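You operate a simulated robot arm through the tools that you are given. There is no shell and no other tool. Be economical: measure what you need, move in short steps, check, and stop when the job is done.

You run a simulated robot arm. Do the job below in one go: nothing can be reset, and whatever is moved stays where it is left.

Task
Top up the oil tank to MAX from the oil can, then give the pump one priming stroke.
Fine: nothing spilt; lid shut, can back on the pump shelf, oil valves stay shut.

It is judged by the outcome, as a careful person would: the job done as asked, and still so three seconds after it is handed in. It fails if anything else is knocked over, pushed out of place, dropped, spilled or broken. Lids that push on must go on centred and level and be pressed home; caps that screw on are set level and turned clockwise until they are tight.

Robot
A 6-joint arm with a two-finger parallel gripper, fixed in place. Base frame: the origin is at the foot of the arm, x ahead of it, y to its left, z up. Units: cm, degrees, N and s.
With the tool pointing down near the work surface it reaches from about 18 to 74 cm from the base axis. Its first joint turns from -166.0 to 166.0 degrees. Payload 3.91 kg.
Tool frame: the origin (TCP) lies between the finger pads and is the grasp point; the fingertips stand 3 cm ahead of it; z points along the fingers, y is the line along which they close. Largest opening 11 cm; finger width 2, thickness 1; the body of the gripper, 4.8 by 11.2 cm, starts 5.5 cm behind the TCP.
Orientation is told as [roll, pitch, yaw] about the base's x, y, z axes, in that order, counted from this pose: with the fingers straight down and closing along the base's y, the tool's x points along the base's -x, its y along +y and its z along -z.

Tools
- The arm moves only by the tool nudge_tool. Its argument "deltas" is a list of rows, each a list of 7 numbers: the turn, a rotation vector about the tool's x, y, z in units of 45 degrees (1.0 is 45 degrees), then the shift along the tool's x, y, z in units of 300 mm (1.0 is 300 mm), then the opening, from 0 (shut) to 1 (fully open). In form: [[rx, ry, rz, tx, ty, tz, claw], ...]. A call has 1 to 8 rows; each row is the pose to reach, as a shift and turn from the pose commanded when the call began, along the tool's axes at that moment. A call with a number of a shift or a turn outside -1 to 1 is refused whole. A row lasts 0.2 s, in which the tool goes at most 5 cm and 8.6 degrees; a call with a longer step from one row to the next is refused whole, and so is a gripper value outside its range. A pose out of reach is approached as far as the arm can. The call stops where the force on the tool passes 90 N (or 10 N more than at its start, if that is more) or the arm is blocked; 0.2 s more then pass. The fingers move at their own pace (about 4.5 cm/s each) and stop on an object; they squeeze with about 31 N. The grip force told is the motor's: it shows also when the fingers shut on nothing. Time passes only in rows, and 0.2 s behind the last, so rows that repeat a pose let the fingers close. The reply holds the time, the measured pose of the TCP, the force on the tool along the base axes, the opening and the grip force, in the units named above and with some noise.
- Cameras (640 x 400 px; columns grow to the right, rows downward): "scene" is fixed at [4.97, -49.97, 154.32]; the picture's right is [0.95, -0.32, 0.00], its down [-0.15, -0.43, -0.89] and it looks along [0.29, 0.84, -0.45] (base axes); focal length 314 px, centre (320, 200). "wrist" rides on the gripper at [7.1, 2.2, -10.7] in the tool frame; the picture's right is [-0.29, 0.96, 0.00], its down [-0.76, -0.23, -0.61] and it looks along [-0.58, -0.18, 0.79] (tool axes); focal length 243 px, centre (320, 200).
- grab_frame(camera): a new picture of that camera. The clock stands still meanwhile.
- move_column(by): slides the trunk up (or, below 0, down) by that many cm; the arm rides with it, the base frame stays. It gives what a move gives, with no picture.
- pixel_to_xyz(camera, pixels): for up to 12 pixels [column, row] of the newest picture of that camera ("zoom" is the newest enlarged one), the place [x, y, z] in the base frame of the surface seen there, good to about 0.2 cm. The clock stands still meanwhile.
- close_up(camera, box): a new picture of the part [left, top, right, bottom] of that camera's present view, enlarged. The clock stands still meanwhile.
- finish_job(): hands the job in; it is judged then, once.

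Keep the steps short. Do not move on a guess: measure, check each grasp and each placing, and mend mistakes. In all there are 80 turns and 46 pictures (those below and enlarged ones count). Leave the gripper open and the arm clear of the work at the hand-in unless told otherwise, and finish with a single line.

The tools are called after "Call:" as a command line: name --pt "numbers of a row" for each row, then --argument value for the rest, lists and objects as JSON in quotes. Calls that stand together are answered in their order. nudge_tool: Moves the arm, as the interface text tells. Its arguments: {"type":"object","properties":{"deltas":{"type":"array"}},"required":["deltas"]} The other tools are called the same way: move_column (by) slides the trunk up or down; grab_frame (camera) takes a picture; pixel_to_xyz (camera, pixels) gives the place of the surface under pixels of a picture; close_up (camera, box) takes an enlarged picture of a part of a camera's view; finish_job () hands the job in.

At the start:

```text
time_s: 0.0
ee_pos: [21.56, 24.32, 134.1]
ee_rot: [0.0, 0.0, 0.0]
force: [0.2, 0.1, 0.5]
width: 11.0
gripper_force: 0.1
trunk travel left (down, up): [-52.5, 6.5]
```

scene: 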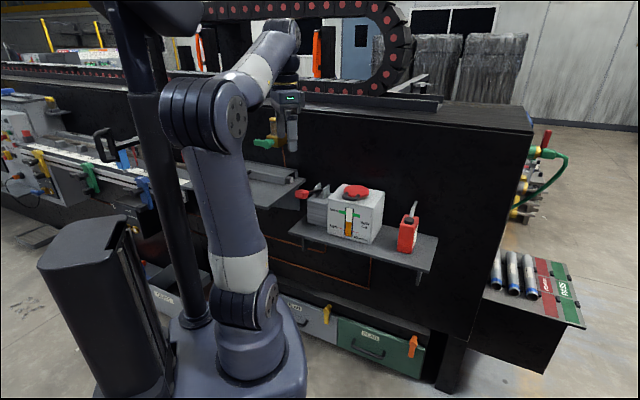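
wrist: 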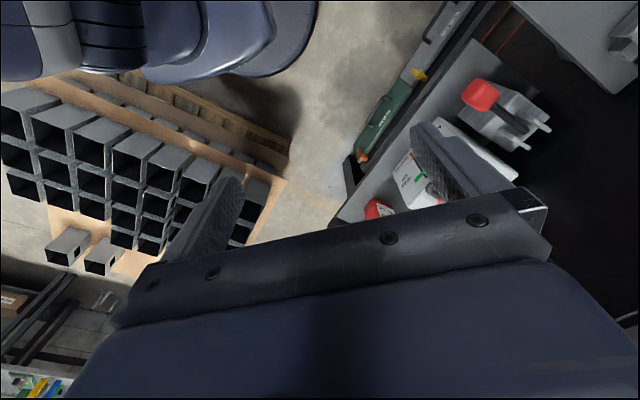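

I see a shelf with a tank (red lid), a red oil can and a pump. I'll take an enlarged view of the shelf first.

Call:
close_up --camera "scene" --box '[280, 160, 460, 272]'

Call:
close_up --camera "wrist" --box '[320, 40, 600, 240]'

```text
3.56 times, centred on (370, 216) of scene
```

zoom: 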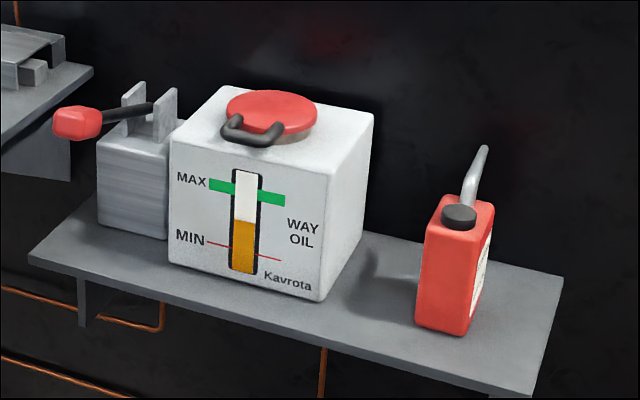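

```text
2.00 times, centred on (460, 140) of wrist
```

zoom: 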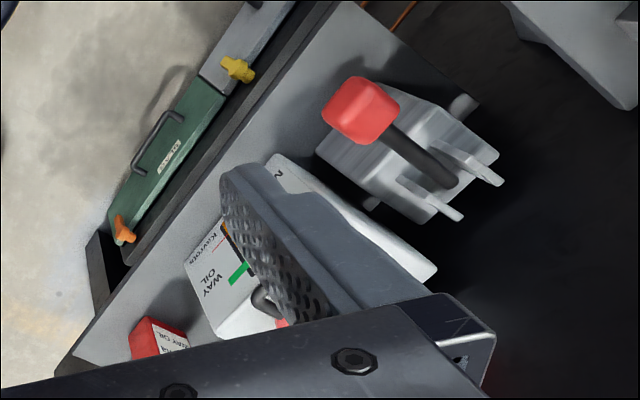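

I'll measure the lid, tank corners, can and spout in the scene picture, plus the pump.

Call:
pixel_to_xyz --camera "scene" --pixels '[[356.5, 190.7], [350.3, 197.2], [344.8, 190.1], [368, 191.3], [355.4, 186.5], [330, 199], [371, 210.3], [383.5, 192.8], [345, 185.6], [343, 196], [357, 197], [338, 212]]'

Call:
pixel_to_xyz --camera "scene" --pixels '[[409.4, 220.2], [400.8, 224], [412.6, 227], [418.5, 217.6], [404.3, 215.8], [416.2, 201.8], [412, 213], [398.5, 250], [412, 253.5], [301, 194], [318, 191], [395, 245]]'

Call:
close_up --camera "scene" --box '[325, 175, 433, 255]'

```text
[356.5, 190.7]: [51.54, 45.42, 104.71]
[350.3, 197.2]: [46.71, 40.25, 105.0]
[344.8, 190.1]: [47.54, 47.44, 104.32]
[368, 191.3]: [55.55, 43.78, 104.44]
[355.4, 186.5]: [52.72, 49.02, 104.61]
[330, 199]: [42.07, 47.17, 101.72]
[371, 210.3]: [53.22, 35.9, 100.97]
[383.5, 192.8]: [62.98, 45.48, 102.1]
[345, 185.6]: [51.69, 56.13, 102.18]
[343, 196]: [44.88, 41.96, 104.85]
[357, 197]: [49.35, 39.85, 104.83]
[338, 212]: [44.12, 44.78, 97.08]
```

```text
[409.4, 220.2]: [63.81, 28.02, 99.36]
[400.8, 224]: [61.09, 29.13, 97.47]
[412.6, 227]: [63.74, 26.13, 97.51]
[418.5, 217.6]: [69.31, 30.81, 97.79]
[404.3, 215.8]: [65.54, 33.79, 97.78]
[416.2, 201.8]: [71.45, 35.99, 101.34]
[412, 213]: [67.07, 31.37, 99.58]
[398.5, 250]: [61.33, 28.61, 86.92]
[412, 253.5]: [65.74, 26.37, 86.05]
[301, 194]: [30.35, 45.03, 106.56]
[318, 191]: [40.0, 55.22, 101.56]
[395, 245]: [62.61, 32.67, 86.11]
```

```text
5.00 times, centred on (379, 215) of scene
```

zoom: 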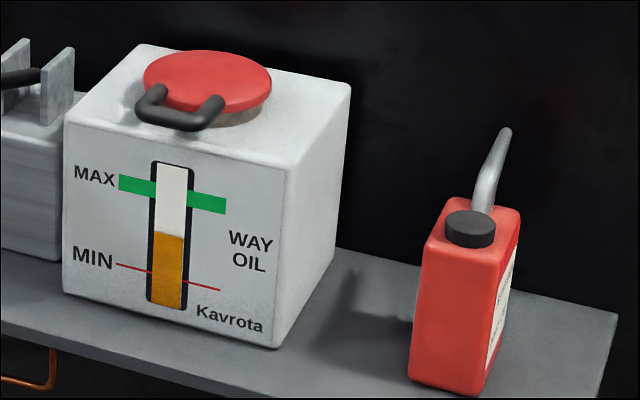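

The shelf runs at about 45° to the base axes. The tank's front faces (-0.71,-0.70), and the can is about 4 wide and 7 deep with its spout pointing to the rear. I'll turn the tool about its own axis, 45° at a time, so the camera ends up above the fingers when they point at the shelf.

Call:
nudge_tool --pt "0 0 0.167 0 0 0 1" --pt "0 0 0.333 0 0 0 1" --pt "0 0 0.5 0 0 0 1" --pt "0 0 0.667 0 0 0 1" --pt "0 0 0.833 0 0 0 1" --pt "0 0 1 0 0 0 1"

Call:
nudge_tool --pt "0 0 0.167 0 0 0 1" --pt "0 0 0.333 0 0 0 1" --pt "0 0 0.5 0 0 0 1" --pt "0 0 0.667 0 0 0 1" --pt "0 0 0.833 0 0 0 1" --pt "0 0 1 0 0 0 1"

Call:
nudge_tool --pt "0 0 0.167 0 0 0 1" --pt "0 0 0.333 0 0 0 1" --pt "0 0 0.5 0 0 0 1" --pt "0 0 0.667 0 0 0 1" --pt "0 0 0.833 0 0 0 1" --pt "0 0 1 0 0 0 1"

```text
time_s: 1.4
ee_pos: [21.39, 24.31, 134.06]
ee_rot: [0.0, 0.0, -45.2]
force: [-0.3, 0.2, -0.4]
width: 11.0
gripper_force: 0.2
trunk travel left (down, up): [-52.5, 6.5]
```

```text
time_s: 2.8
ee_pos: [21.48, 24.52, 134.16]
ee_rot: [0.0, 0.0, -90.2]
force: [-0.5, -0.8, -0.3]
width: 10.98
gripper_force: 0.0
trunk travel left (down, up): [-52.5, 6.5]
```

```text
time_s: 4.2
ee_pos: [28.22, 17.2, 133.7]
ee_rot: [-0.2, 0.0, -134.6]
force: [-0.2, -0.2, -0.5]
width: 11.01
gripper_force: 0.1
out of reach, approached as far as the arm can: row 4, 5, 6
trunk travel left (down, up): [-52.5, 6.5]
```

The flipped wrist hits a joint limit, so I'll turn back the other way. The target is x facing the robot, with the fingers later closing along the shelf direction (yaw about +45).

Call:
nudge_tool --pt "0 0 -0.167 0 0 0 1" --pt "0 0 -0.333 0 0 0 1" --pt "0 0 -0.5 0 0 0 1" --pt "0 0 -0.667 0 0 0 1" --pt "0 0 -0.833 0 0 0 1" --pt "0 0 -1 0 0 0 1"

Call:
nudge_tool --pt "0 0 -0.167 0 0 0 1" --pt "0 0 -0.333 0 0 0 1" --pt "0 0 -0.5 0 0 0 1" --pt "0 0 -0.667 0 0 0 1" --pt "0 0 -0.833 0 0 0 1" --pt "0 0 -1 0 0 0 1"

Call:
nudge_tool --pt "0 0 -0.167 0 0 0 1" --pt "0 0 -0.333 0 0 0 1" --pt "0 0 -0.5 0 0 0 1" --pt "0 0 -0.667 0 0 0 1" --pt "0 0 -0.833 0 0 0 1" --pt "0 0 -1 0 0 0 1"

Call:
nudge_tool --pt "0 0 -0.167 0 0 0 1" --pt "0 0 -0.333 0 0 0 1" --pt "0 0 -0.5 0 0 0 1" --pt "0 0 -0.667 0 0 0 1" --pt "0 0 -0.833 0 0 0 1" --pt "0 0 -1 0 0 0 1"

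```text
time_s: 5.6
ee_pos: [27.85, 17.48, 133.84]
ee_rot: [0.0, -0.1, -89.8]
force: [0.5, -0.2, -0.5]
width: 10.99
gripper_force: 0.1
trunk travel left (down, up): [-52.5, 6.5]
```

```text
time_s: 7.0
ee_pos: [27.8, 17.45, 133.85]
ee_rot: [0.0, 0.0, -44.9]
force: [-0.2, 0.7, 0.0]
width: 11.02
gripper_force: 0.0
trunk travel left (down, up): [-52.5, 6.5]
```

```text
time_s: 8.4
ee_pos: [27.93, 17.55, 133.88]
ee_rot: [0.0, 0.0, 0.1]
force: [-0.4, -0.5, -0.2]
width: 10.99
gripper_force: 0.1
trunk travel left (down, up): [-52.5, 6.5]
```

```text
time_s: 9.8
ee_pos: [27.92, 17.47, 133.86]
ee_rot: [0.1, 0.1, 45.1]
force: [-0.1, 0.6, -0.1]
width: 11.01
gripper_force: 0.0
trunk travel left (down, up): [-52.5, 6.5]
```

Now I'll look with the wrist camera from here.

Call:
grab_frame --camera "wrist"

```text
40 pictures are left
```

wrist: 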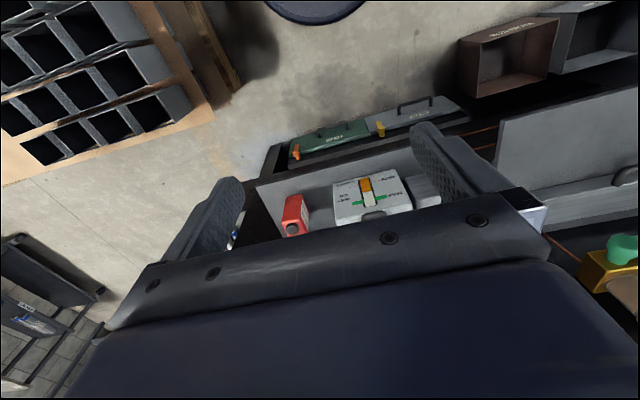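

Only part of the shelf shows in this view. I'll move the hand to above the front of the tank at z about 128, which is well clear of everything, and look down.

Call:
nudge_tool --pt "0 0 0 -0.137 0.015 0.029 1" --pt "0 0 0 -0.274 0.03 0.057 1" --pt "0 0 0 -0.41 0.045 0.086 1" --pt "0 0 0 -0.547 0.06 0.114 1" --pt "0 0 0 -0.684 0.075 0.143 1" --pt "0 0 0 -0.82 0.09 0.171 1" --pt "0 0 0 -0.957 0.104 0.2 1"

Call:
grab_frame --camera "wrist"

```text
time_s: 11.4
ee_pos: [45.51, 39.65, 127.0]
ee_rot: [0.0, -0.2, 45.0]
force: [0.1, -0.6, 0.2]
width: 11.01
gripper_force: 0.0
out of reach, approached as far as the arm can: row 7
trunk travel left (down, up): [-52.5, 6.5]
```

```text
39 pictures are left
```

wrist: 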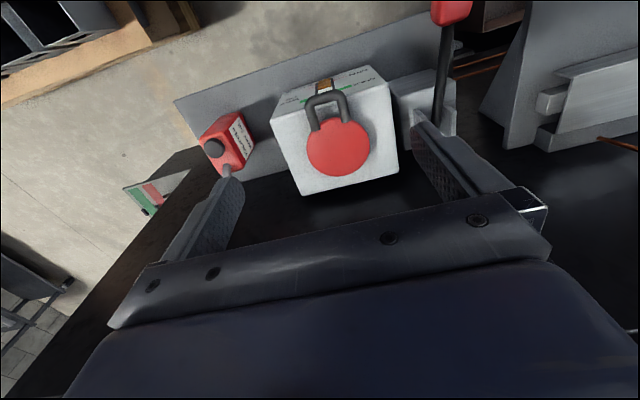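

Call:
close_up --camera "wrist" --box '[180, 50, 420, 200]'

Call:
pixel_to_xyz --camera "wrist" --pixels '[[338, 148], [338, 118], [338, 176], [309, 146], [370, 148], [328, 98], [313, 112], [346, 105], [275, 115], [303, 193], [399, 174], [388, 87]]'

Call:
pixel_to_xyz --camera "wrist" --pixels '[[214, 148], [226, 168], [178, 102], [200, 165], [450, 10], [440, 70], [380, 50], [250, 150], [270, 78], [190, 155], [436, 108], [455, 95]]'

```text
2.67 times, centred on (300, 125) of wrist
```

zoom: 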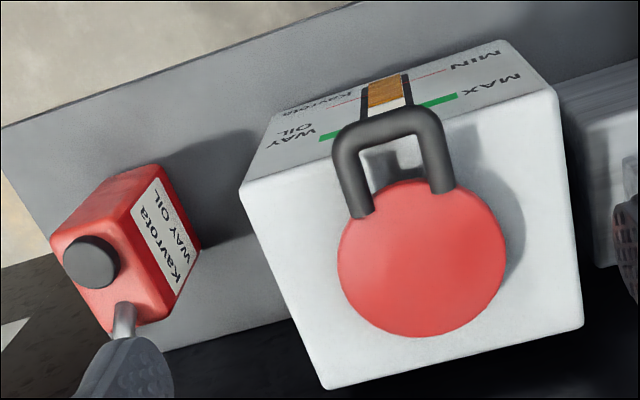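

```text
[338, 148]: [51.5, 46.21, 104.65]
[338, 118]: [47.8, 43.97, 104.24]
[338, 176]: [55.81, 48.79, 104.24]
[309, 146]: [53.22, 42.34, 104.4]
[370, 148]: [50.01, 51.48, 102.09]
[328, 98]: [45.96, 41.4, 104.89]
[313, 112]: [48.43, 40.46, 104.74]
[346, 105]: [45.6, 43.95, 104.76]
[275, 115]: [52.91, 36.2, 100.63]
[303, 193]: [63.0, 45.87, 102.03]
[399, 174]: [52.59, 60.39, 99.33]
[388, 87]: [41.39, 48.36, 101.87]
```

```text
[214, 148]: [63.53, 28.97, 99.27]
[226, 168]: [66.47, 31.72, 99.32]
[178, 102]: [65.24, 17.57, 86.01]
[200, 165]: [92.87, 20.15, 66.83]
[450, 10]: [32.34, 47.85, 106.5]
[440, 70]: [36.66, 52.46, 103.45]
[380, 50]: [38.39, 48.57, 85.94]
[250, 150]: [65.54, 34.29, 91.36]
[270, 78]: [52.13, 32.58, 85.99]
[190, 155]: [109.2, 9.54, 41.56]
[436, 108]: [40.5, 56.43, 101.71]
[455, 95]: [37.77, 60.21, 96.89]
```

The lid is a red disc about 9 cm across. Its bow handle overhangs the tank front at about (46.2,41.2,104.5). I'll retreat a little, roll the wrist 90° and pitch up, so the fingers can close on the handle bar from the front with one above it and one below.

Call:
nudge_tool --pt "0 0 -0.167 0.06 0 0 1" --pt "0 0 -0.333 0.12 0 0 1" --pt "0 0 -0.5 0.18 0 0 1" --pt "0 0 -0.667 0.24 0 0 1" --pt "0 0 -0.833 0.3 0 0 1" --pt "0 0 -1 0.35 0 0 1"

Call:
nudge_tool --pt "0 0 -0.167 0 0 0 1" --pt "0 0 -0.333 0 0 0 1" --pt "0 0 -0.5 0 0 0 1" --pt "0 0 -0.667 0 0 0 1" --pt "0 0 -0.833 0 0 0 1" --pt "0 0 -1 0 0 0 1"

Call:
nudge_tool --pt "0.167 0 0 0 0 0 1" --pt "0.333 0 0 0 0 0 1" --pt "0.5 0 0 0 0 0 1" --pt "0.667 0 0 0 0 0 1" --pt "0.833 0 0 0 0 0 1" --pt "1 0 0 0 0 0 1"

```text
time_s: 12.8
ee_pos: [38.08, 32.11, 127.23]
ee_rot: [-0.1, 0.0, 90.1]
force: [0.3, -1.1, -0.1]
width: 10.99
gripper_force: 0.0
trunk travel left (down, up): [-52.5, 6.5]
```

```text
time_s: 14.2
ee_pos: [38.06, 32.19, 127.29]
ee_rot: [0.0, 0.0, 135.1]
force: [-0.5, -0.9, 0.9]
width: 11.0
gripper_force: 0.1
trunk travel left (down, up): [-52.5, 6.5]
```

```text
time_s: 15.6
ee_pos: [38.12, 32.18, 127.34]
ee_rot: [-45.1, 0.0, 135.0]
force: [0.4, 1.0, -1.0]
width: 10.98
gripper_force: 0.1
trunk travel left (down, up): [-52.5, 6.5]
```

The pose is good. I'll pitch another 25° so the tool is 20° below horizontal, part-close the fingers to about 3 cm, and then lower the trunk 22 cm.

Call:
nudge_tool --pt "0.14 0 0 0 0 0 0.3" --pt "0.28 0 0 0 0 0 0.3" --pt "0.42 0 0 0 0 0 0.3" --pt "0.556 0 0 0 0 0 0.3"

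Call:
move_column --by -22

Call:
close_up --camera "scene" --box '[240, 120, 464, 260]'

```text
time_s: 16.6
ee_pos: [38.07, 32.22, 127.19]
ee_rot: [-70.1, 0.0, 135.0]
force: [0.4, 0.0, -0.3]
width: 3.28
gripper_force: 0.1
trunk travel left (down, up): [-52.5, 6.5]
```

```text
time_s: 18.9
ee_pos: [38.13, 32.21, 105.38]
ee_rot: [-70.0, 0.0, 135.0]
force: [-0.1, 0.4, 0.7]
width: 3.31
gripper_force: 0.0
trunk travel left (down, up): [-30.5, 28.5]
```

```text
2.86 times, centred on (352, 190) of scene
```

zoom: 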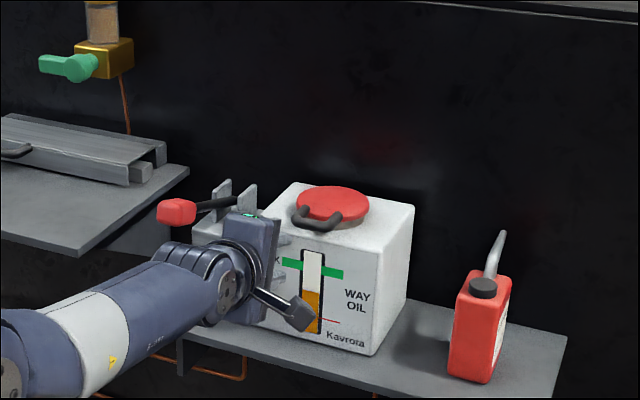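

The path is clear. I'll move 7 cm closer to just short of the handle and check the alignment.

Call:
nudge_tool --pt "0 0 0 -0.006 -0.034 0.112 0.3" --pt "0 0 0 -0.013 -0.068 0.2237 0.3"

Call:
grab_frame --camera "wrist"

Call:
close_up --camera "scene" --box '[300, 160, 420, 235]'

```text
time_s: 19.5
ee_pos: [42.62, 37.63, 105.12]
ee_rot: [-70.0, 0.0, 134.9]
force: [0.7, 0.3, 0.3]
width: 3.28
gripper_force: 0.0
trunk travel left (down, up): [-30.5, 28.5]
```

```text
36 pictures are left
```

wrist: 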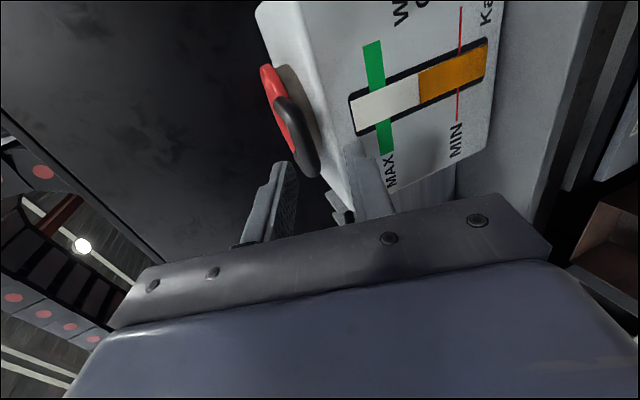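

```text
5.33 times, centred on (360, 198) of scene
```

zoom: 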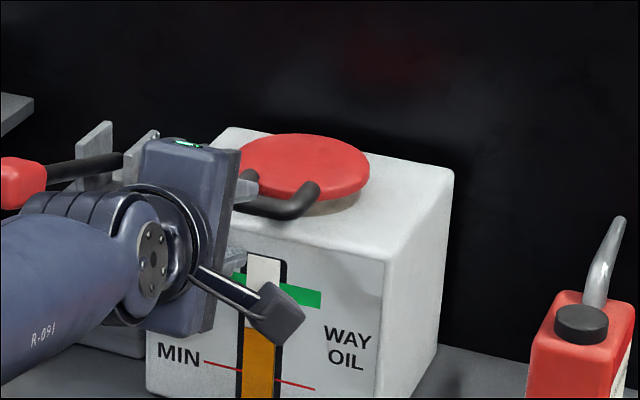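

Call:
pixel_to_xyz --camera "wrist" --pixels '[[306, 160], [313, 172], [288, 115], [283, 103], [300, 148], [282, 175], [359, 160], [268, 80], [295, 135]]'

Call:
pixel_to_xyz --camera "zoom" --pixels '[[272, 205], [300, 205], [315, 190], [250, 185], [243, 204], [238, 257], [286, 213], [258, 209], [303, 140], [368, 180], [255, 150]]'

```text
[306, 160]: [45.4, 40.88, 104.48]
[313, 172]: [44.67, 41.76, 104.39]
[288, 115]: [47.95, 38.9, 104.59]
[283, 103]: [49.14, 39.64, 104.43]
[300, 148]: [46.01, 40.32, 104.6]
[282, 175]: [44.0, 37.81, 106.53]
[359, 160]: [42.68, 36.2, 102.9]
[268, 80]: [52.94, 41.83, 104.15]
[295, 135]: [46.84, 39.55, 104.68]
```

```text
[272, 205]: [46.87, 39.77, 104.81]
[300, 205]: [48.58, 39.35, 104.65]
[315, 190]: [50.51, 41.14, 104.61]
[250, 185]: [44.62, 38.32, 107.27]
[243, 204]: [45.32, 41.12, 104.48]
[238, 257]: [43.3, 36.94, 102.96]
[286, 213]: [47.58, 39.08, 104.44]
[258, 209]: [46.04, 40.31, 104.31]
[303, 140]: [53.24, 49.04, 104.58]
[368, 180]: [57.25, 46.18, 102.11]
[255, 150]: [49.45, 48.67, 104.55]
```

The bar sits at t≈4.1 and z≈104.4, and the fingers straddle that height. I'll go 3 cm in, then close on it.

Call:
nudge_tool --pt "0 0 0 0.017 -0.031 0.095 0.3" --pt "0 0 0 0.017 -0.031 0.095 0.0" --pt "0 0 0 0.017 -0.031 0.095 0.0" --pt "0 0 0 0.017 -0.031 0.095 0.0"

Call:
close_up --camera "scene" --box '[300, 160, 420, 235]'

```text
time_s: 20.5
ee_pos: [45.15, 39.54, 104.92]
ee_rot: [-70.0, 0.1, 135.0]
force: [-2.5, -1.5, -0.1]
width: 1.31
gripper_force: 45.1
trunk travel left (down, up): [-30.5, 28.5]
```

```text
5.33 times, centred on (360, 198) of scene
```

zoom: 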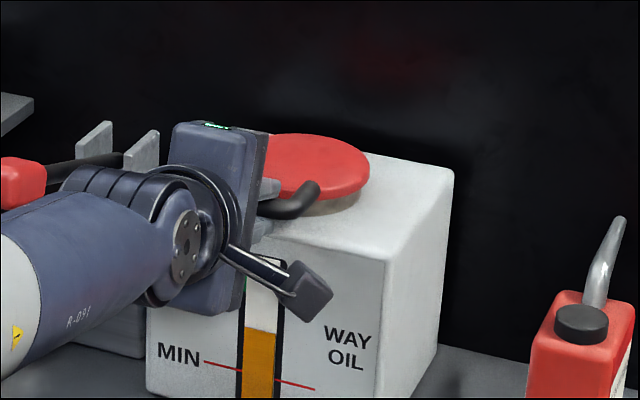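

The bar is gripped at a width of 1.3. I'll lift gently by 0.8 cm to find out whether the lid is hinged or loose.

Call:
nudge_tool --pt "-0.04 0 0 0 -0.0125 -0.0045 0.0" --pt "-0.085 0 0 0 -0.0251 -0.0091 0.0" --pt "-0.085 0 0 0 -0.0251 -0.0091 0.0"

Call:
close_up --camera "scene" --box '[300, 160, 420, 235]'

```text
time_s: 21.3
ee_pos: [45.36, 39.59, 105.6]
ee_rot: [-66.2, 0.0, 135.0]
force: [2.2, 9.6, -0.7]
width: 1.34
gripper_force: 44.9
trunk travel left (down, up): [-30.5, 28.5]
```

```text
5.33 times, centred on (360, 198) of scene
```

zoom: 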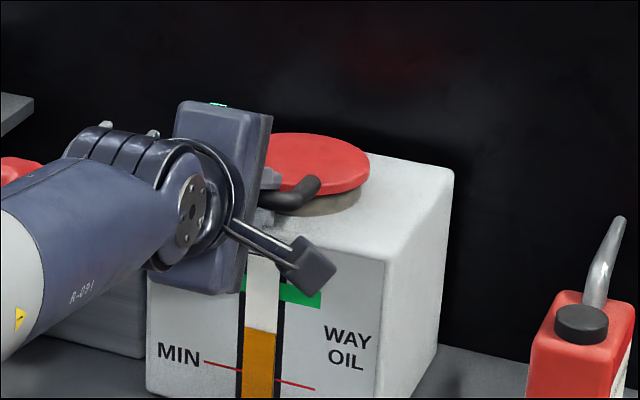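

The front edge rose while the back stayed down, so the lid is hinged at the rear. I'll follow an arc about the rear edge for 21° and check the forces.

Call:
nudge_tool --pt "-0.1556 0 0 0 -0.0559 -0.0124 0.0" --pt "-0.311 0 0 0 -0.1128 -0.0179 0.0" --pt "-0.467 0 0 0 -0.17 -0.0165 0.0"

Call:
close_up --camera "scene" --box '[300, 160, 420, 235]'

```text
time_s: 22.1
ee_pos: [46.43, 40.62, 110.54]
ee_rot: [-45.2, 0.0, 135.1]
force: [-9.3, 13.7, 0.8]
width: 1.3
gripper_force: 45.5
trunk travel left (down, up): [-30.5, 28.5]
```

```text
5.33 times, centred on (360, 198) of scene
```

zoom: 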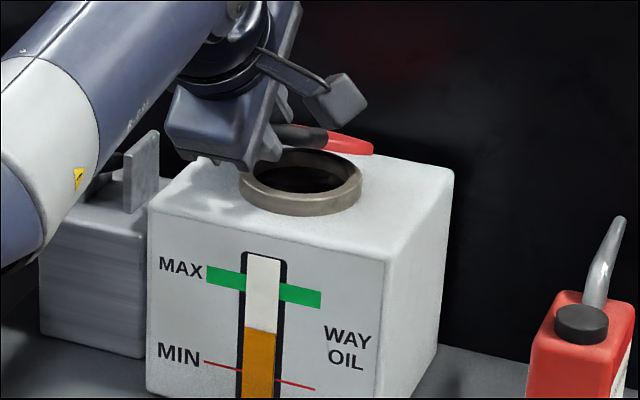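

The neck is now in view and the forces are light. Reach gets short higher up, so from here I'll carry the bar along its arc and let it turn in the grip.

Call:
nudge_tool --pt "0.062 0 0 -0.005 -0.0639 -0.0165 0.0" --pt "0.151 0 0 -0.005 -0.1323 -0.021 0.0" --pt "0.24 0 0 -0.005 -0.2004 -0.0125 0.0" --pt "0.329 0 0 -0.005 -0.2661 0.0087 0.0"

Call:
close_up --camera "scene" --box '[290, 130, 418, 210]'

```text
time_s: 23.1
ee_pos: [50.43, 44.58, 116.14]
ee_rot: [-60.1, 0.2, 134.9]
force: [-4.8, 0.9, 1.2]
width: 1.33
gripper_force: 45.5
trunk travel left (down, up): [-30.5, 28.5]
```

```text
5.00 times, centred on (354, 170) of scene
```

zoom: 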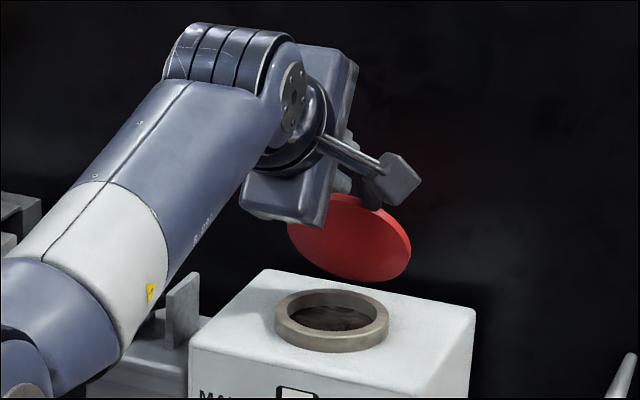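

The lid follows well at about 63°. I'll carry it on past vertical and watch for the stop.

Call:
nudge_tool --pt "0.089 0 0 0 -0.0507 0.0477 0.0" --pt "0.178 0 0 0 -0.092 0.1047 0.0" --pt "0.222 0 0 0 -0.1254 0.1685 0.0" --pt "0.222 0 0 0 -0.145 0.2231 0.0"

Call:
close_up --camera "scene" --box '[290, 130, 418, 210]'

```text
time_s: 24.1
ee_pos: [56.02, 50.1, 116.93]
ee_rot: [-70.6, 0.0, 135.0]
force: [0.8, 6.3, 21.7]
width: 1.39
gripper_force: 45.1
trunk travel left (down, up): [-30.5, 28.5]
```

```text
5.00 times, centred on (354, 170) of scene
```

zoom: 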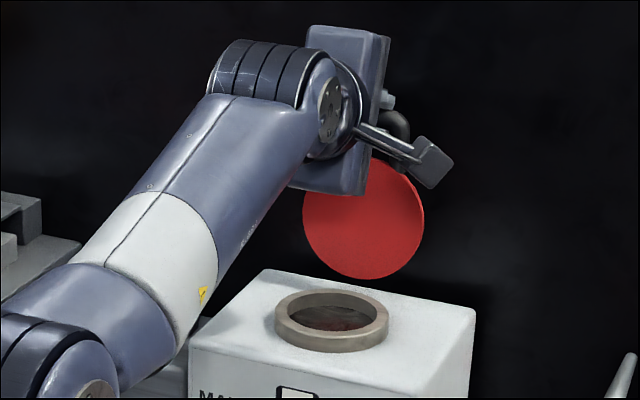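

The lid stands at about 100°. I'll open the fingers a little while they still straddle the bar, to see whether it stays.

Call:
nudge_tool --pt "0 0 0 0 0 0 0.25" --pt "0 0 0 0 0 0 0.25" --pt "0 0 0 0 0 0 0.25"

Call:
close_up --camera "scene" --box '[290, 130, 418, 210]'

```text
time_s: 24.9
ee_pos: [56.13, 50.05, 116.3]
ee_rot: [-69.9, -0.1, 135.0]
force: [-1.9, 1.8, 4.2]
width: 2.78
gripper_force: 0.2
trunk travel left (down, up): [-30.5, 28.5]
```

```text
5.00 times, centred on (354, 170) of scene
```

zoom: 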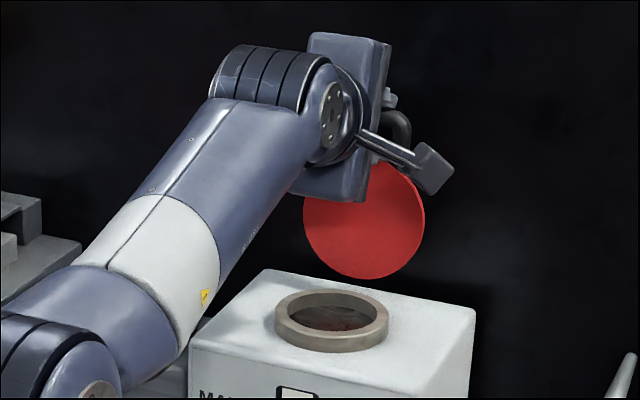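

It stays up. I'll lift slightly to unload the finger and withdraw along the tool axis.

Call:
nudge_tool --pt "0 0 0 0 -0.0125 -0.0046 0.27" --pt "0 0 0 0 -0.0125 -0.045 0.3" --pt "0 0 0 0 -0.0125 -0.1 0.3" --pt "0 0 0 0 -0.0125 -0.2 0.3" --pt "0 0 0 0 -0.0125 -0.35 0.3"

Call:
grab_frame --camera "scene"

```text
time_s: 26.1
ee_pos: [49.2, 43.36, 120.28]
ee_rot: [-69.8, 0.0, 135.0]
force: [0.7, 0.1, -0.5]
width: 3.27
gripper_force: 0.1
trunk travel left (down, up): [-30.5, 28.5]
```

```text
28 pictures are left
```

scene: 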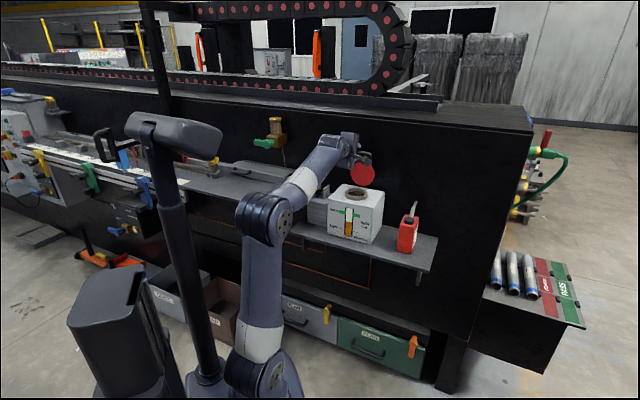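

The hand is clear and the lid stays open. I'll measure the neck, spout and can again in this picture, then swing over in front of the can.

Call:
pixel_to_xyz --camera "scene" --pixels '[[346, 193.2], [367, 194], [356.5, 188.7], [356, 196.5], [411.4, 216], [413, 211], [414.6, 206], [416, 202.3], [409, 222], [409, 219], [357, 192], [400, 238]]'

Call:
nudge_tool --pt "0 0 0.143 0.098 0.028 -0.076 0.5" --pt "0 0 0.286 0.196 0.055 -0.152 0.5" --pt "0 0 0.429 0.294 0.083 -0.228 0.6" --pt "0 0 0.571 0.393 0.111 -0.305 0.7" --pt "0 0 0.714 0.491 0.139 -0.381 0.7" --pt "0 0 0.857 0.589 0.166 -0.457 0.7" --pt "0 0 1 0.687 0.194 -0.533 0.7"

Call:
nudge_tool --pt "0 0 0.167 0 0 0 0.7" --pt "0 0 0.333 0 0 0 0.7" --pt "0 0 0.5 0 0 0 0.7" --pt "0 0 0.667 0 0 0 0.7" --pt "0 0 0.833 0 0 0 0.7" --pt "0 0 1 0 0 0 0.7"

```text
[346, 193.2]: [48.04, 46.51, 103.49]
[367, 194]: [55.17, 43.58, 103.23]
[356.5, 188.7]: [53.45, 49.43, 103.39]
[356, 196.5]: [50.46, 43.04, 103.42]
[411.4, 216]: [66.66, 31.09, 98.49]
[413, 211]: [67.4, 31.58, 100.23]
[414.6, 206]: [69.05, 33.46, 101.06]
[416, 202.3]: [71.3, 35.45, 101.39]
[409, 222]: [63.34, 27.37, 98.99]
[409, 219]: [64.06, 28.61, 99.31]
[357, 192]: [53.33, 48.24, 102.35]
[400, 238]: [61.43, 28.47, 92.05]
```

```text
time_s: 27.7
ee_pos: [51.64, 16.71, 120.26]
ee_rot: [-62.7, -41.7, 116.1]
force: [-0.1, 1.2, -0.6]
width: 7.69
gripper_force: 0.1
trunk travel left (down, up): [-30.5, 28.5]
```

```text
time_s: 29.1
ee_pos: [51.69, 16.74, 120.26]
ee_rot: [0.5, -69.9, 44.6]
force: [0.1, 0.1, -0.3]
width: 7.71
gripper_force: 0.1
trunk travel left (down, up): [-30.5, 28.5]
```

The spout runs rearward and almost level, with its tip at about s=75.5, t=25.3, z=101.4. The neck centre is near s=69.3, t=4.5, with the rim at z 103.4. Here s is distance along the shelf depth and t is distance along the shelf. I'll descend to in front of the can at z 93.

Call:
nudge_tool --pt "0 0 0 0.108 -0.001 0.083 0.7" --pt "0 0 0 0.216 -0.003 0.166 0.7" --pt "0 0 0 0.324 -0.004 0.249 0.7" --pt "0 0 0 0.432 -0.006 0.331 0.7" --pt "0 0 0 0.54 -0.007 0.414 0.7" --pt "0 0 0 0.648 -0.009 0.497 0.7" --pt "0 0 0 0.756 -0.01 0.58 0.7"

Call:
close_up --camera "scene" --box '[310, 170, 454, 260]'

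Call:
grab_frame --camera "wrist"

```text
time_s: 30.7
ee_pos: [57.82, 22.64, 92.82]
ee_rot: [0.1, -70.1, 44.9]
force: [-0.3, -0.1, 0.3]
width: 7.68
gripper_force: 0.1
trunk travel left (down, up): [-30.5, 28.5]
```

```text
4.44 times, centred on (382, 215) of scene
```

zoom: 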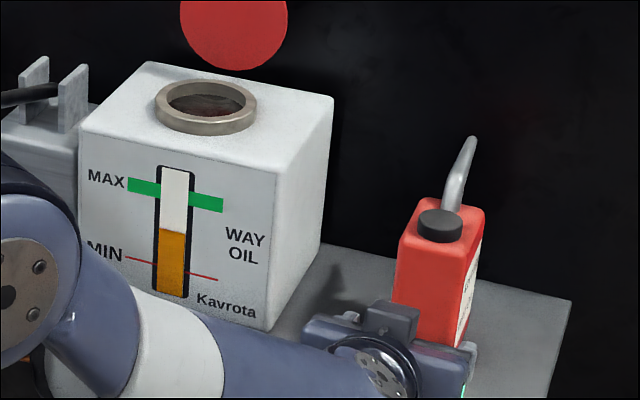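

```text
26 pictures are left
```

wrist: 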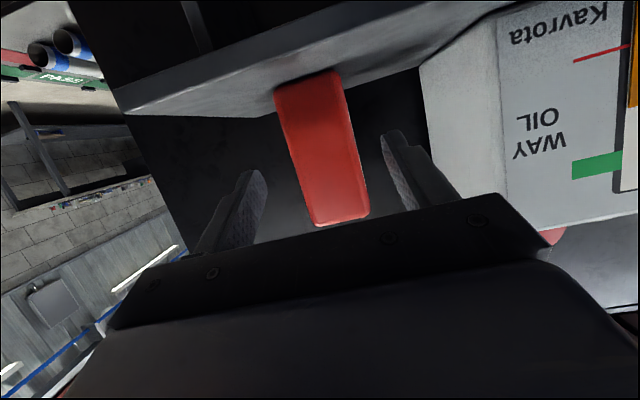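

The can sits between the fingers. I'll measure its front face and the fingers.

Call:
pixel_to_xyz --camera "wrist" --pixels '[[295, 140], [352, 140], [322, 140], [310, 190], [360, 190], [255, 190], [395, 155], [280, 100], [340, 85]]'

```text
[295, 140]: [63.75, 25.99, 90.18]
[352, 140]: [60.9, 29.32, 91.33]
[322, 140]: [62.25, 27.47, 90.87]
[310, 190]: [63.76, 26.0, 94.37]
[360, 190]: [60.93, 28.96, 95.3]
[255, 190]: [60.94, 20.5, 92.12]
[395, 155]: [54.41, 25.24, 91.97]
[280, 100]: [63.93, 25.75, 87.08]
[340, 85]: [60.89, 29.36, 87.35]
```

The can centre is at t≈24.65 and its front face at s≈63.35. I'll advance 9 cm, centred on it.

Call:
nudge_tool --pt "0 0 0 -0.036 0.0067 0.0945 0.7" --pt "0 0 0 -0.072 0.0067 0.189 0.7" --pt "0 0 0 -0.1084 0.0067 0.2835 0.7" --pt "0 0 0 -0.1084 0.0067 0.2835 0.45" --pt "0 0 0 -0.1084 0.0067 0.2835 0.2" --pt "0 0 0 -0.1084 0.0067 0.2835 0.0" --pt "0 0 0 -0.1084 0.0067 0.2835 0.0" --pt "0 0 0 -0.1084 0.0067 0.2835 0.0"

```text
time_s: 32.5
ee_pos: [64.25, 29.19, 93.04]
ee_rot: [0.0, -69.9, 45.0]
force: [2.7, 0.8, 2.0]
width: 5.39
gripper_force: 31.6
trunk travel left (down, up): [-30.5, 28.5]
```

The grip is firm at a width of 5.4. I'll note this place, TCP (64.25, 29.19, 93.04), for the return, lift 10 cm with the trunk and check.

Call:
move_column --by 10

Call:
close_up --camera "scene" --box '[326, 150, 470, 240]'

```text
time_s: 33.9
ee_pos: [64.33, 29.17, 103.05]
ee_rot: [-0.1, -69.9, 45.0]
force: [0.0, 0.9, -5.0]
width: 5.39
gripper_force: 31.1
trunk travel left (down, up): [-40.5, 18.5]
```

```text
4.44 times, centred on (398, 195) of scene
```

zoom: 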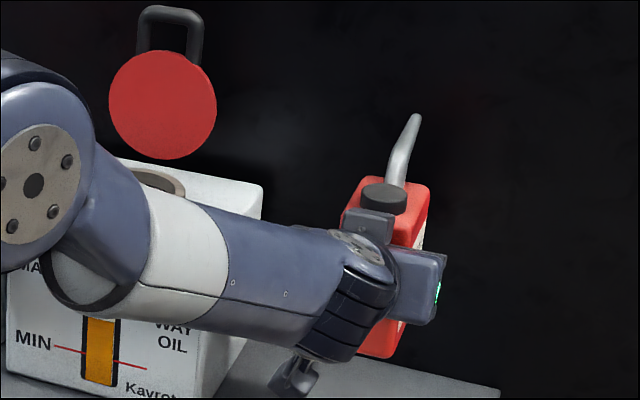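

The can is lifted level and weighs about 5 N. I'll measure the spout tip relative to the hand.

Call:
pixel_to_xyz --camera "zoom" --pixels '[[416, 119], [413, 124], [408, 137], [401, 155], [395, 178], [419, 117], [388, 190]]'

```text
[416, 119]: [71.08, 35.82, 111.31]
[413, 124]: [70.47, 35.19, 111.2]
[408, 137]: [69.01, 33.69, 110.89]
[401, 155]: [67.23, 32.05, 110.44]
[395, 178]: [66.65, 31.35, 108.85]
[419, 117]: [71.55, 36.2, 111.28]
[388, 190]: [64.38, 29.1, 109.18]
```

The spout tip sits 9.9 rearward and 8.0 above the TCP. I'll raise the trunk 10 cm more and then carry the can level to in front of and above the tank neck.

Call:
move_column --by 10

Call:
nudge_tool --pt "0 0 0 0.013 0.098 -0.036 0" --pt "0 0 0 0.026 0.196 -0.073 0" --pt "0 0 0 0.04 0.294 -0.109 0" --pt "0 0 0 0.053 0.393 -0.145 0" --pt "0 0 0 0.066 0.491 -0.181 0" --pt "0 0 0 0.079 0.589 -0.218 0" --pt "0 0 0 0.0923 0.687 -0.254 0"

Call:
close_up --camera "scene" --box '[286, 130, 446, 230]'

```text
time_s: 35.2
ee_pos: [64.33, 29.15, 112.94]
ee_rot: [0.0, -70.0, 45.0]
force: [0.1, 0.4, -5.2]
width: 5.35
gripper_force: 30.9
trunk travel left (down, up): [-50.5, 8.5]
```

```text
time_s: 36.8
ee_pos: [46.03, 36.89, 113.29]
ee_rot: [0.4, -69.8, 45.2]
force: [-0.5, 0.5, -4.1]
width: 5.42
gripper_force: 31.0
out of reach, approached as far as the arm can: row 7
trunk travel left (down, up): [-50.5, 8.5]
```

```text
4.00 times, centred on (366, 180) of scene
```

zoom: 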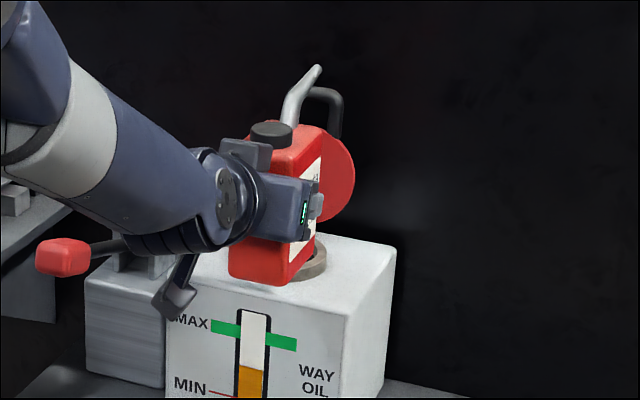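

The arm runs out at t≈6.5 in this heading. I'll turn the can 15° left about vertical so the spout tip comes over the neck centre from this position.

Call:
nudge_tool --pt "-0.104 0 -0.038 -0.003 -0.004 0.008 0" --pt "-0.209 0 -0.076 -0.005 -0.008 0.015 0" --pt "-0.313 0 -0.114 -0.008 -0.012 0.023 0"

Call:
close_up --camera "scene" --box '[286, 130, 446, 230]'

```text
time_s: 37.6
ee_pos: [46.88, 37.22, 113.06]
ee_rot: [0.1, -70.0, 59.9]
force: [-0.8, 0.1, -4.7]
width: 5.4
gripper_force: 31.0
trunk travel left (down, up): [-50.5, 8.5]
```

```text
4.00 times, centred on (366, 180) of scene
```

zoom: 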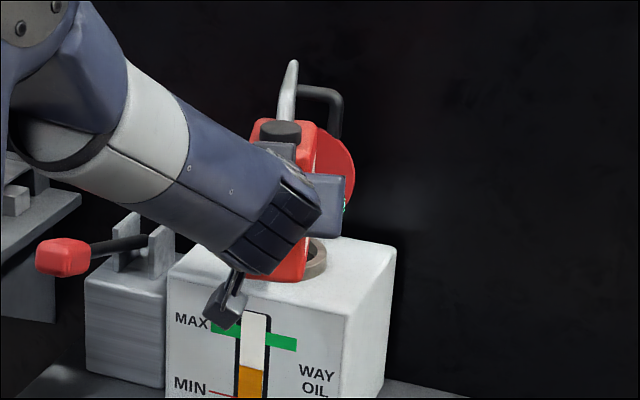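

Call:
pixel_to_xyz --camera "zoom" --pixels '[[293, 64], [292, 70], [290, 82]]'

```text
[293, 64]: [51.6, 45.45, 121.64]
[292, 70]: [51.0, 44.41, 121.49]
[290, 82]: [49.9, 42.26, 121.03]
```

The tip is over the neck centre as calculated. I'll tilt 15°, then lower so the tip is about 2 cm above the rim, with the can body in front of the tank face.

Call:
nudge_tool --pt "0 0.167 0 0.0109 0 -0.03 0" --pt "0 0.333 0 0.0197 0 -0.0542 0" --pt "0 0.333 0 0.119 0 -0.018 0" --pt "0 0.333 0 0.218 0 0.018 0" --pt "0 0.333 0 0.318 0 0.0544 0" --pt "0 0.333 0 0.4177 0 0.0906 0"

Call:
close_up --camera "scene" --box '[306, 145, 434, 225]'

```text
time_s: 39.0
ee_pos: [46.12, 35.68, 100.57]
ee_rot: [0.1, -54.9, 60.1]
force: [-13.3, -12.4, -0.8]
width: 5.35
gripper_force: 31.2
trunk travel left (down, up): [-50.5, 8.5]
```

```text
5.00 times, centred on (370, 185) of scene
```

zoom: 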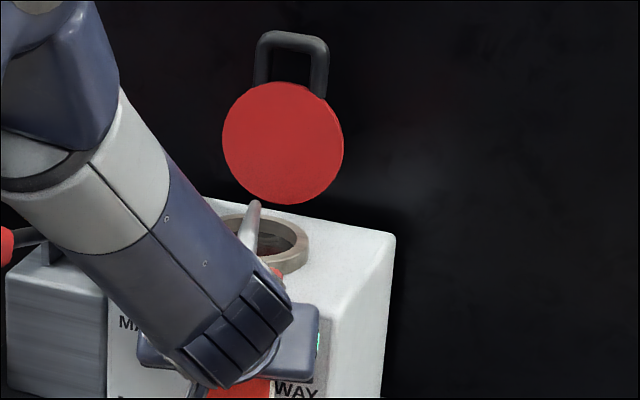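

A light contact of about 18 N shows the can's back touching the tank's front edge. I'll back off first, then tilt to 30° with the tip kept over the neck.

Call:
nudge_tool --pt "0 0 0 0.015 0 -0.0505 0" --pt "0 0.167 0 -0.0161 0 -0.0642 0" --pt "0 0.333 0 -0.0423 0 -0.0704 0"

Call:
close_up --camera "scene" --box '[306, 160, 434, 240]'

```text
time_s: 39.8
ee_pos: [45.66, 34.96, 102.67]
ee_rot: [0.1, -40.0, 59.9]
force: [0.2, -0.9, -4.6]
width: 5.4
gripper_force: 31.4
trunk travel left (down, up): [-50.5, 8.5]
```

```text
5.00 times, centred on (370, 200) of scene
```

zoom: 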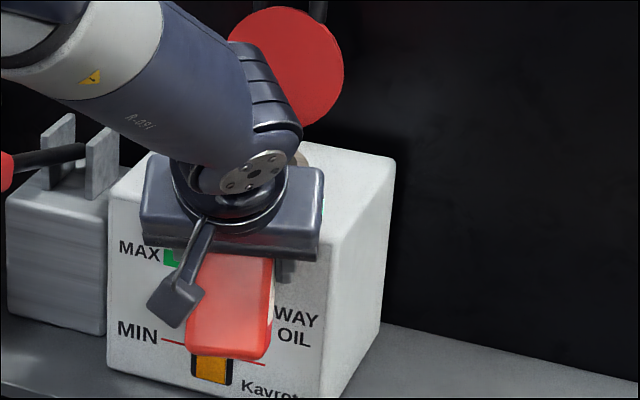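

The contact is gone. I'll tilt on to 45° and use the weight reading to see whether oil flows.

Call:
nudge_tool --pt "0 0.167 0 -0.0262 0 -0.039 0" --pt "0 0.333 0 -0.0585 0 -0.0749 0" --pt "0 0.333 0 -0.0585 0 -0.0749 0" --pt "0 0.333 0 -0.0585 0 -0.0749 0"

Call:
close_up --camera "scene" --box '[306, 160, 434, 240]'

```text
time_s: 40.8
ee_pos: [45.48, 34.51, 105.5]
ee_rot: [0.0, -24.9, 60.0]
force: [-0.5, 0.0, -3.9]
width: 5.39
gripper_force: 31.0
trunk travel left (down, up): [-50.5, 8.5]
```

```text
5.00 times, centred on (370, 200) of scene
```

zoom: 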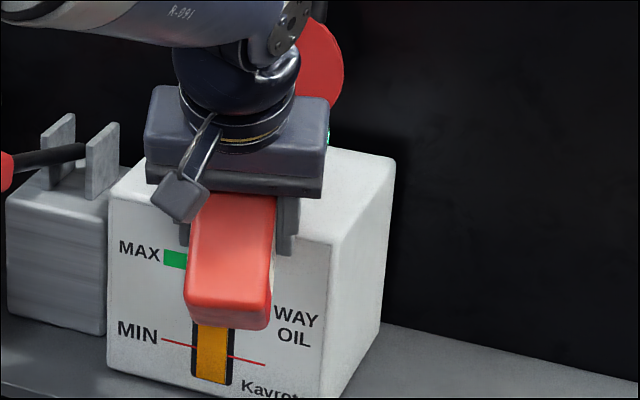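

The weight reads 3.9 N, against about 4.8 N before, but the reading is noisy. I'll hold 1 s and read it again.

Call:
nudge_tool --pt "0 0 0 0 0 0 0" --pt "0 0 0 0 0 0 0" --pt "0 0 0 0 0 0 0" --pt "0 0 0 0 0 0 0"

Call:
grab_frame --camera "wrist"

```text
time_s: 41.8
ee_pos: [45.44, 34.66, 105.54]
ee_rot: [0.0, -25.0, 59.9]
force: [-0.1, 0.0, -4.8]
width: 5.4
gripper_force: 30.8
trunk travel left (down, up): [-50.5, 8.5]
```

```text
19 pictures are left
```

wrist: 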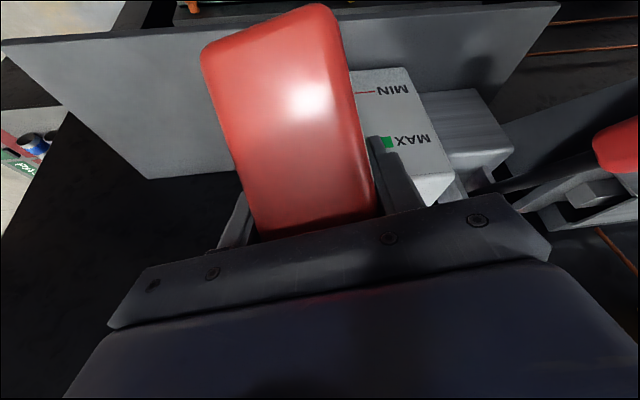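

At 45° the weight is unchanged, so nothing flows yet. I'll tilt to 60° with the tip just over the neck.

Call:
nudge_tool --pt "0 0.167 0 -0.0292 0 -0.0397 0" --pt "0 0.333 0 -0.0647 0 -0.0772 0" --pt "0 0.333 0 -0.0647 0 -0.0772 0"

Call:
close_up --camera "scene" --box '[306, 160, 434, 240]'

```text
time_s: 42.6
ee_pos: [45.79, 35.58, 108.41]
ee_rot: [0.0, -9.9, 60.0]
force: [0.4, 0.6, -4.5]
width: 5.4
gripper_force: 30.8
trunk travel left (down, up): [-50.5, 8.5]
```

```text
5.00 times, centred on (370, 200) of scene
```

zoom: 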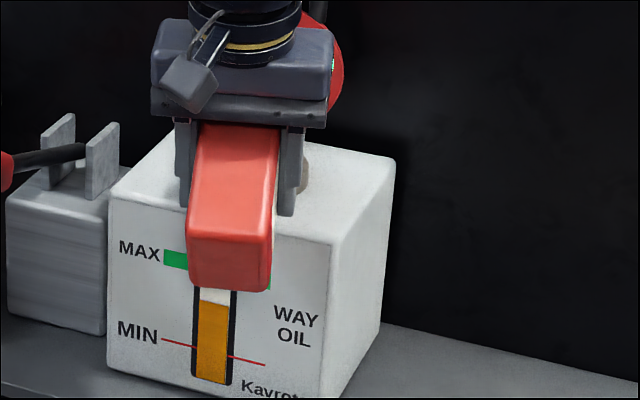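

Oil level has risen slightly, from row ≈222 to ≈220.7 with MAX at ≈213.8, so flow has begun. I'll hold 1 s.

Call:
nudge_tool --pt "0 0 0 0 0 0 0" --pt "0 0 0 0 0 0 0" --pt "0 0 0 0 0 0 0" --pt "0 0 0 0 0 0 0"

Call:
close_up --camera "scene" --box '[306, 160, 434, 240]'

```text
time_s: 43.6
ee_pos: [45.84, 35.57, 108.46]
ee_rot: [0.0, -10.0, 60.0]
force: [0.6, 0.1, -4.4]
width: 5.39
gripper_force: 30.7
trunk travel left (down, up): [-50.5, 8.5]
```

```text
5.00 times, centred on (370, 200) of scene
```

zoom: 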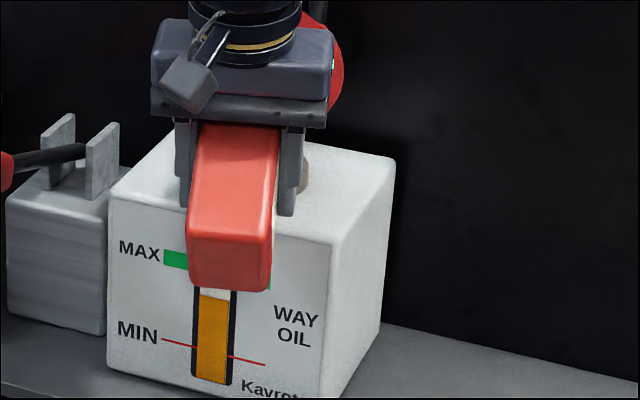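

The level is rising about 6 zoomed pixels per second, and about 27 remain to MAX (y≈269). I'll hold 1.8 s more.

Call:
nudge_tool --pt "0 0 0 0 0 0 0" --pt "0 0 0 0 0 0 0" --pt "0 0 0 0 0 0 0" --pt "0 0 0 0 0 0 0" --pt "0 0 0 0 0 0 0" --pt "0 0 0 0 0 0 0" --pt "0 0 0 0 0 0 0" --pt "0 0 0 0 0 0 0"

Call:
close_up --camera "scene" --box '[306, 160, 434, 240]'

```text
time_s: 45.4
ee_pos: [45.8, 35.6, 108.44]
ee_rot: [-0.1, -10.0, 60.0]
force: [1.0, 0.3, -4.0]
width: 5.41
gripper_force: 31.0
trunk travel left (down, up): [-50.5, 8.5]
```

```text
5.00 times, centred on (370, 200) of scene
```

zoom: 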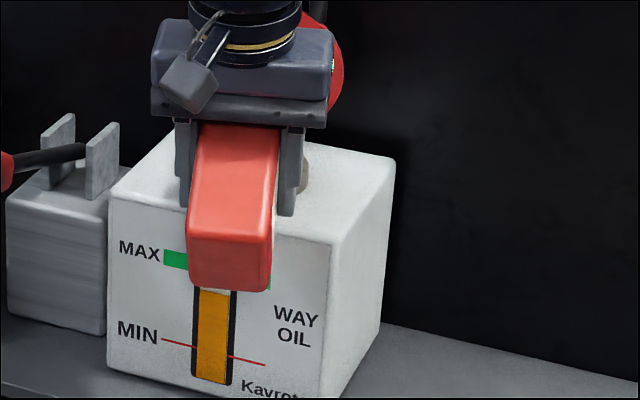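

The level has reached y≈289, right at the can's hiding edge. I'll tilt to 75°, which also lifts the can off the gauge, and check at once.

Call:
nudge_tool --pt "0 0.167 0 -0.0319 0 -0.0462 0" --pt "0 0.333 0 -0.0692 0 -0.087 0"

Call:
close_up --camera "scene" --box '[306, 160, 434, 240]'

```text
time_s: 46.0
ee_pos: [46.64, 36.93, 111.3]
ee_rot: [0.0, 5.0, 60.0]
force: [-0.2, 0.3, -4.6]
width: 5.39
gripper_force: 30.3
trunk travel left (down, up): [-50.5, 8.5]
```

```text
5.00 times, centred on (370, 200) of scene
```

zoom: 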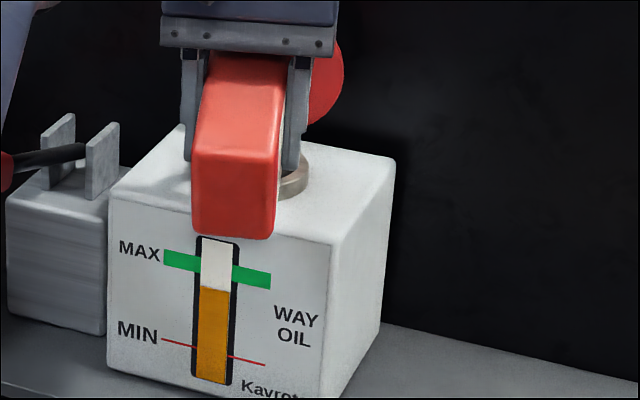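

Now the gauge is fully in view: oil top at y≈287, MAX line at y≈268. I'll hold 1 s to learn the rate at this tilt.

Call:
nudge_tool --pt "0 0 0 0 0 0 0" --pt "0 0 0 0 0 0 0" --pt "0 0 0 0 0 0 0" --pt "0 0 0 0 0 0 0"

Call:
close_up --camera "scene" --box '[333, 205, 365, 225]'

```text
time_s: 47.0
ee_pos: [46.57, 37.01, 111.37]
ee_rot: [0.0, 5.0, 60.0]
force: [0.1, 1.2, -4.5]
width: 5.35
gripper_force: 30.6
trunk travel left (down, up): [-50.5, 8.5]
```

```text
16.00 times, centred on (349, 215) of scene
```

zoom: 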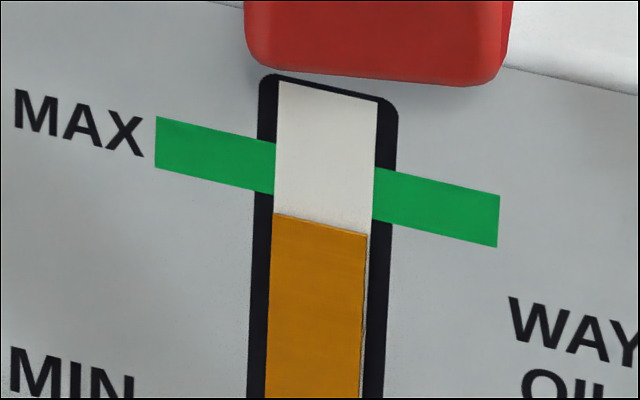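

The band spans y 154–206 at the gauge with its centre at 180, and the oil is at y 224, rising about 14 px/s at this zoom. I'll hold 1.8 s more.

Call:
nudge_tool --pt "0 0 0 0 0 0 0" --pt "0 0 0 0 0 0 0" --pt "0 0 0 0 0 0 0" --pt "0 0 0 0 0 0 0" --pt "0 0 0 0 0 0 0" --pt "0 0 0 0 0 0 0" --pt "0 0 0 0 0 0 0" --pt "0 0 0 0 0 0 0"

Call:
close_up --camera "scene" --box '[333, 205, 365, 225]'

```text
time_s: 48.8
ee_pos: [46.51, 36.96, 111.29]
ee_rot: [-0.1, 5.0, 60.1]
force: [0.3, -0.1, -4.6]
width: 5.4
gripper_force: 30.9
trunk travel left (down, up): [-50.5, 8.5]
```

```text
16.00 times, centred on (349, 215) of scene
```

zoom: 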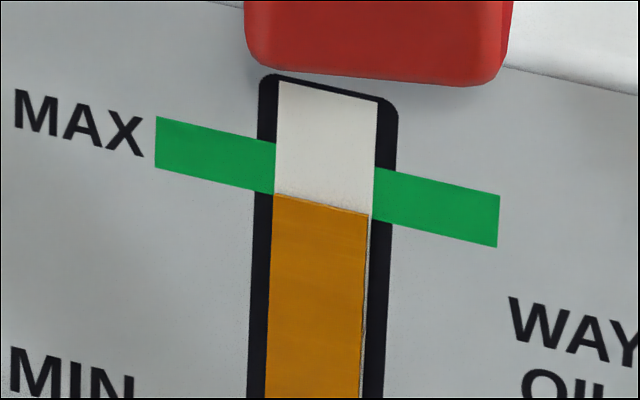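

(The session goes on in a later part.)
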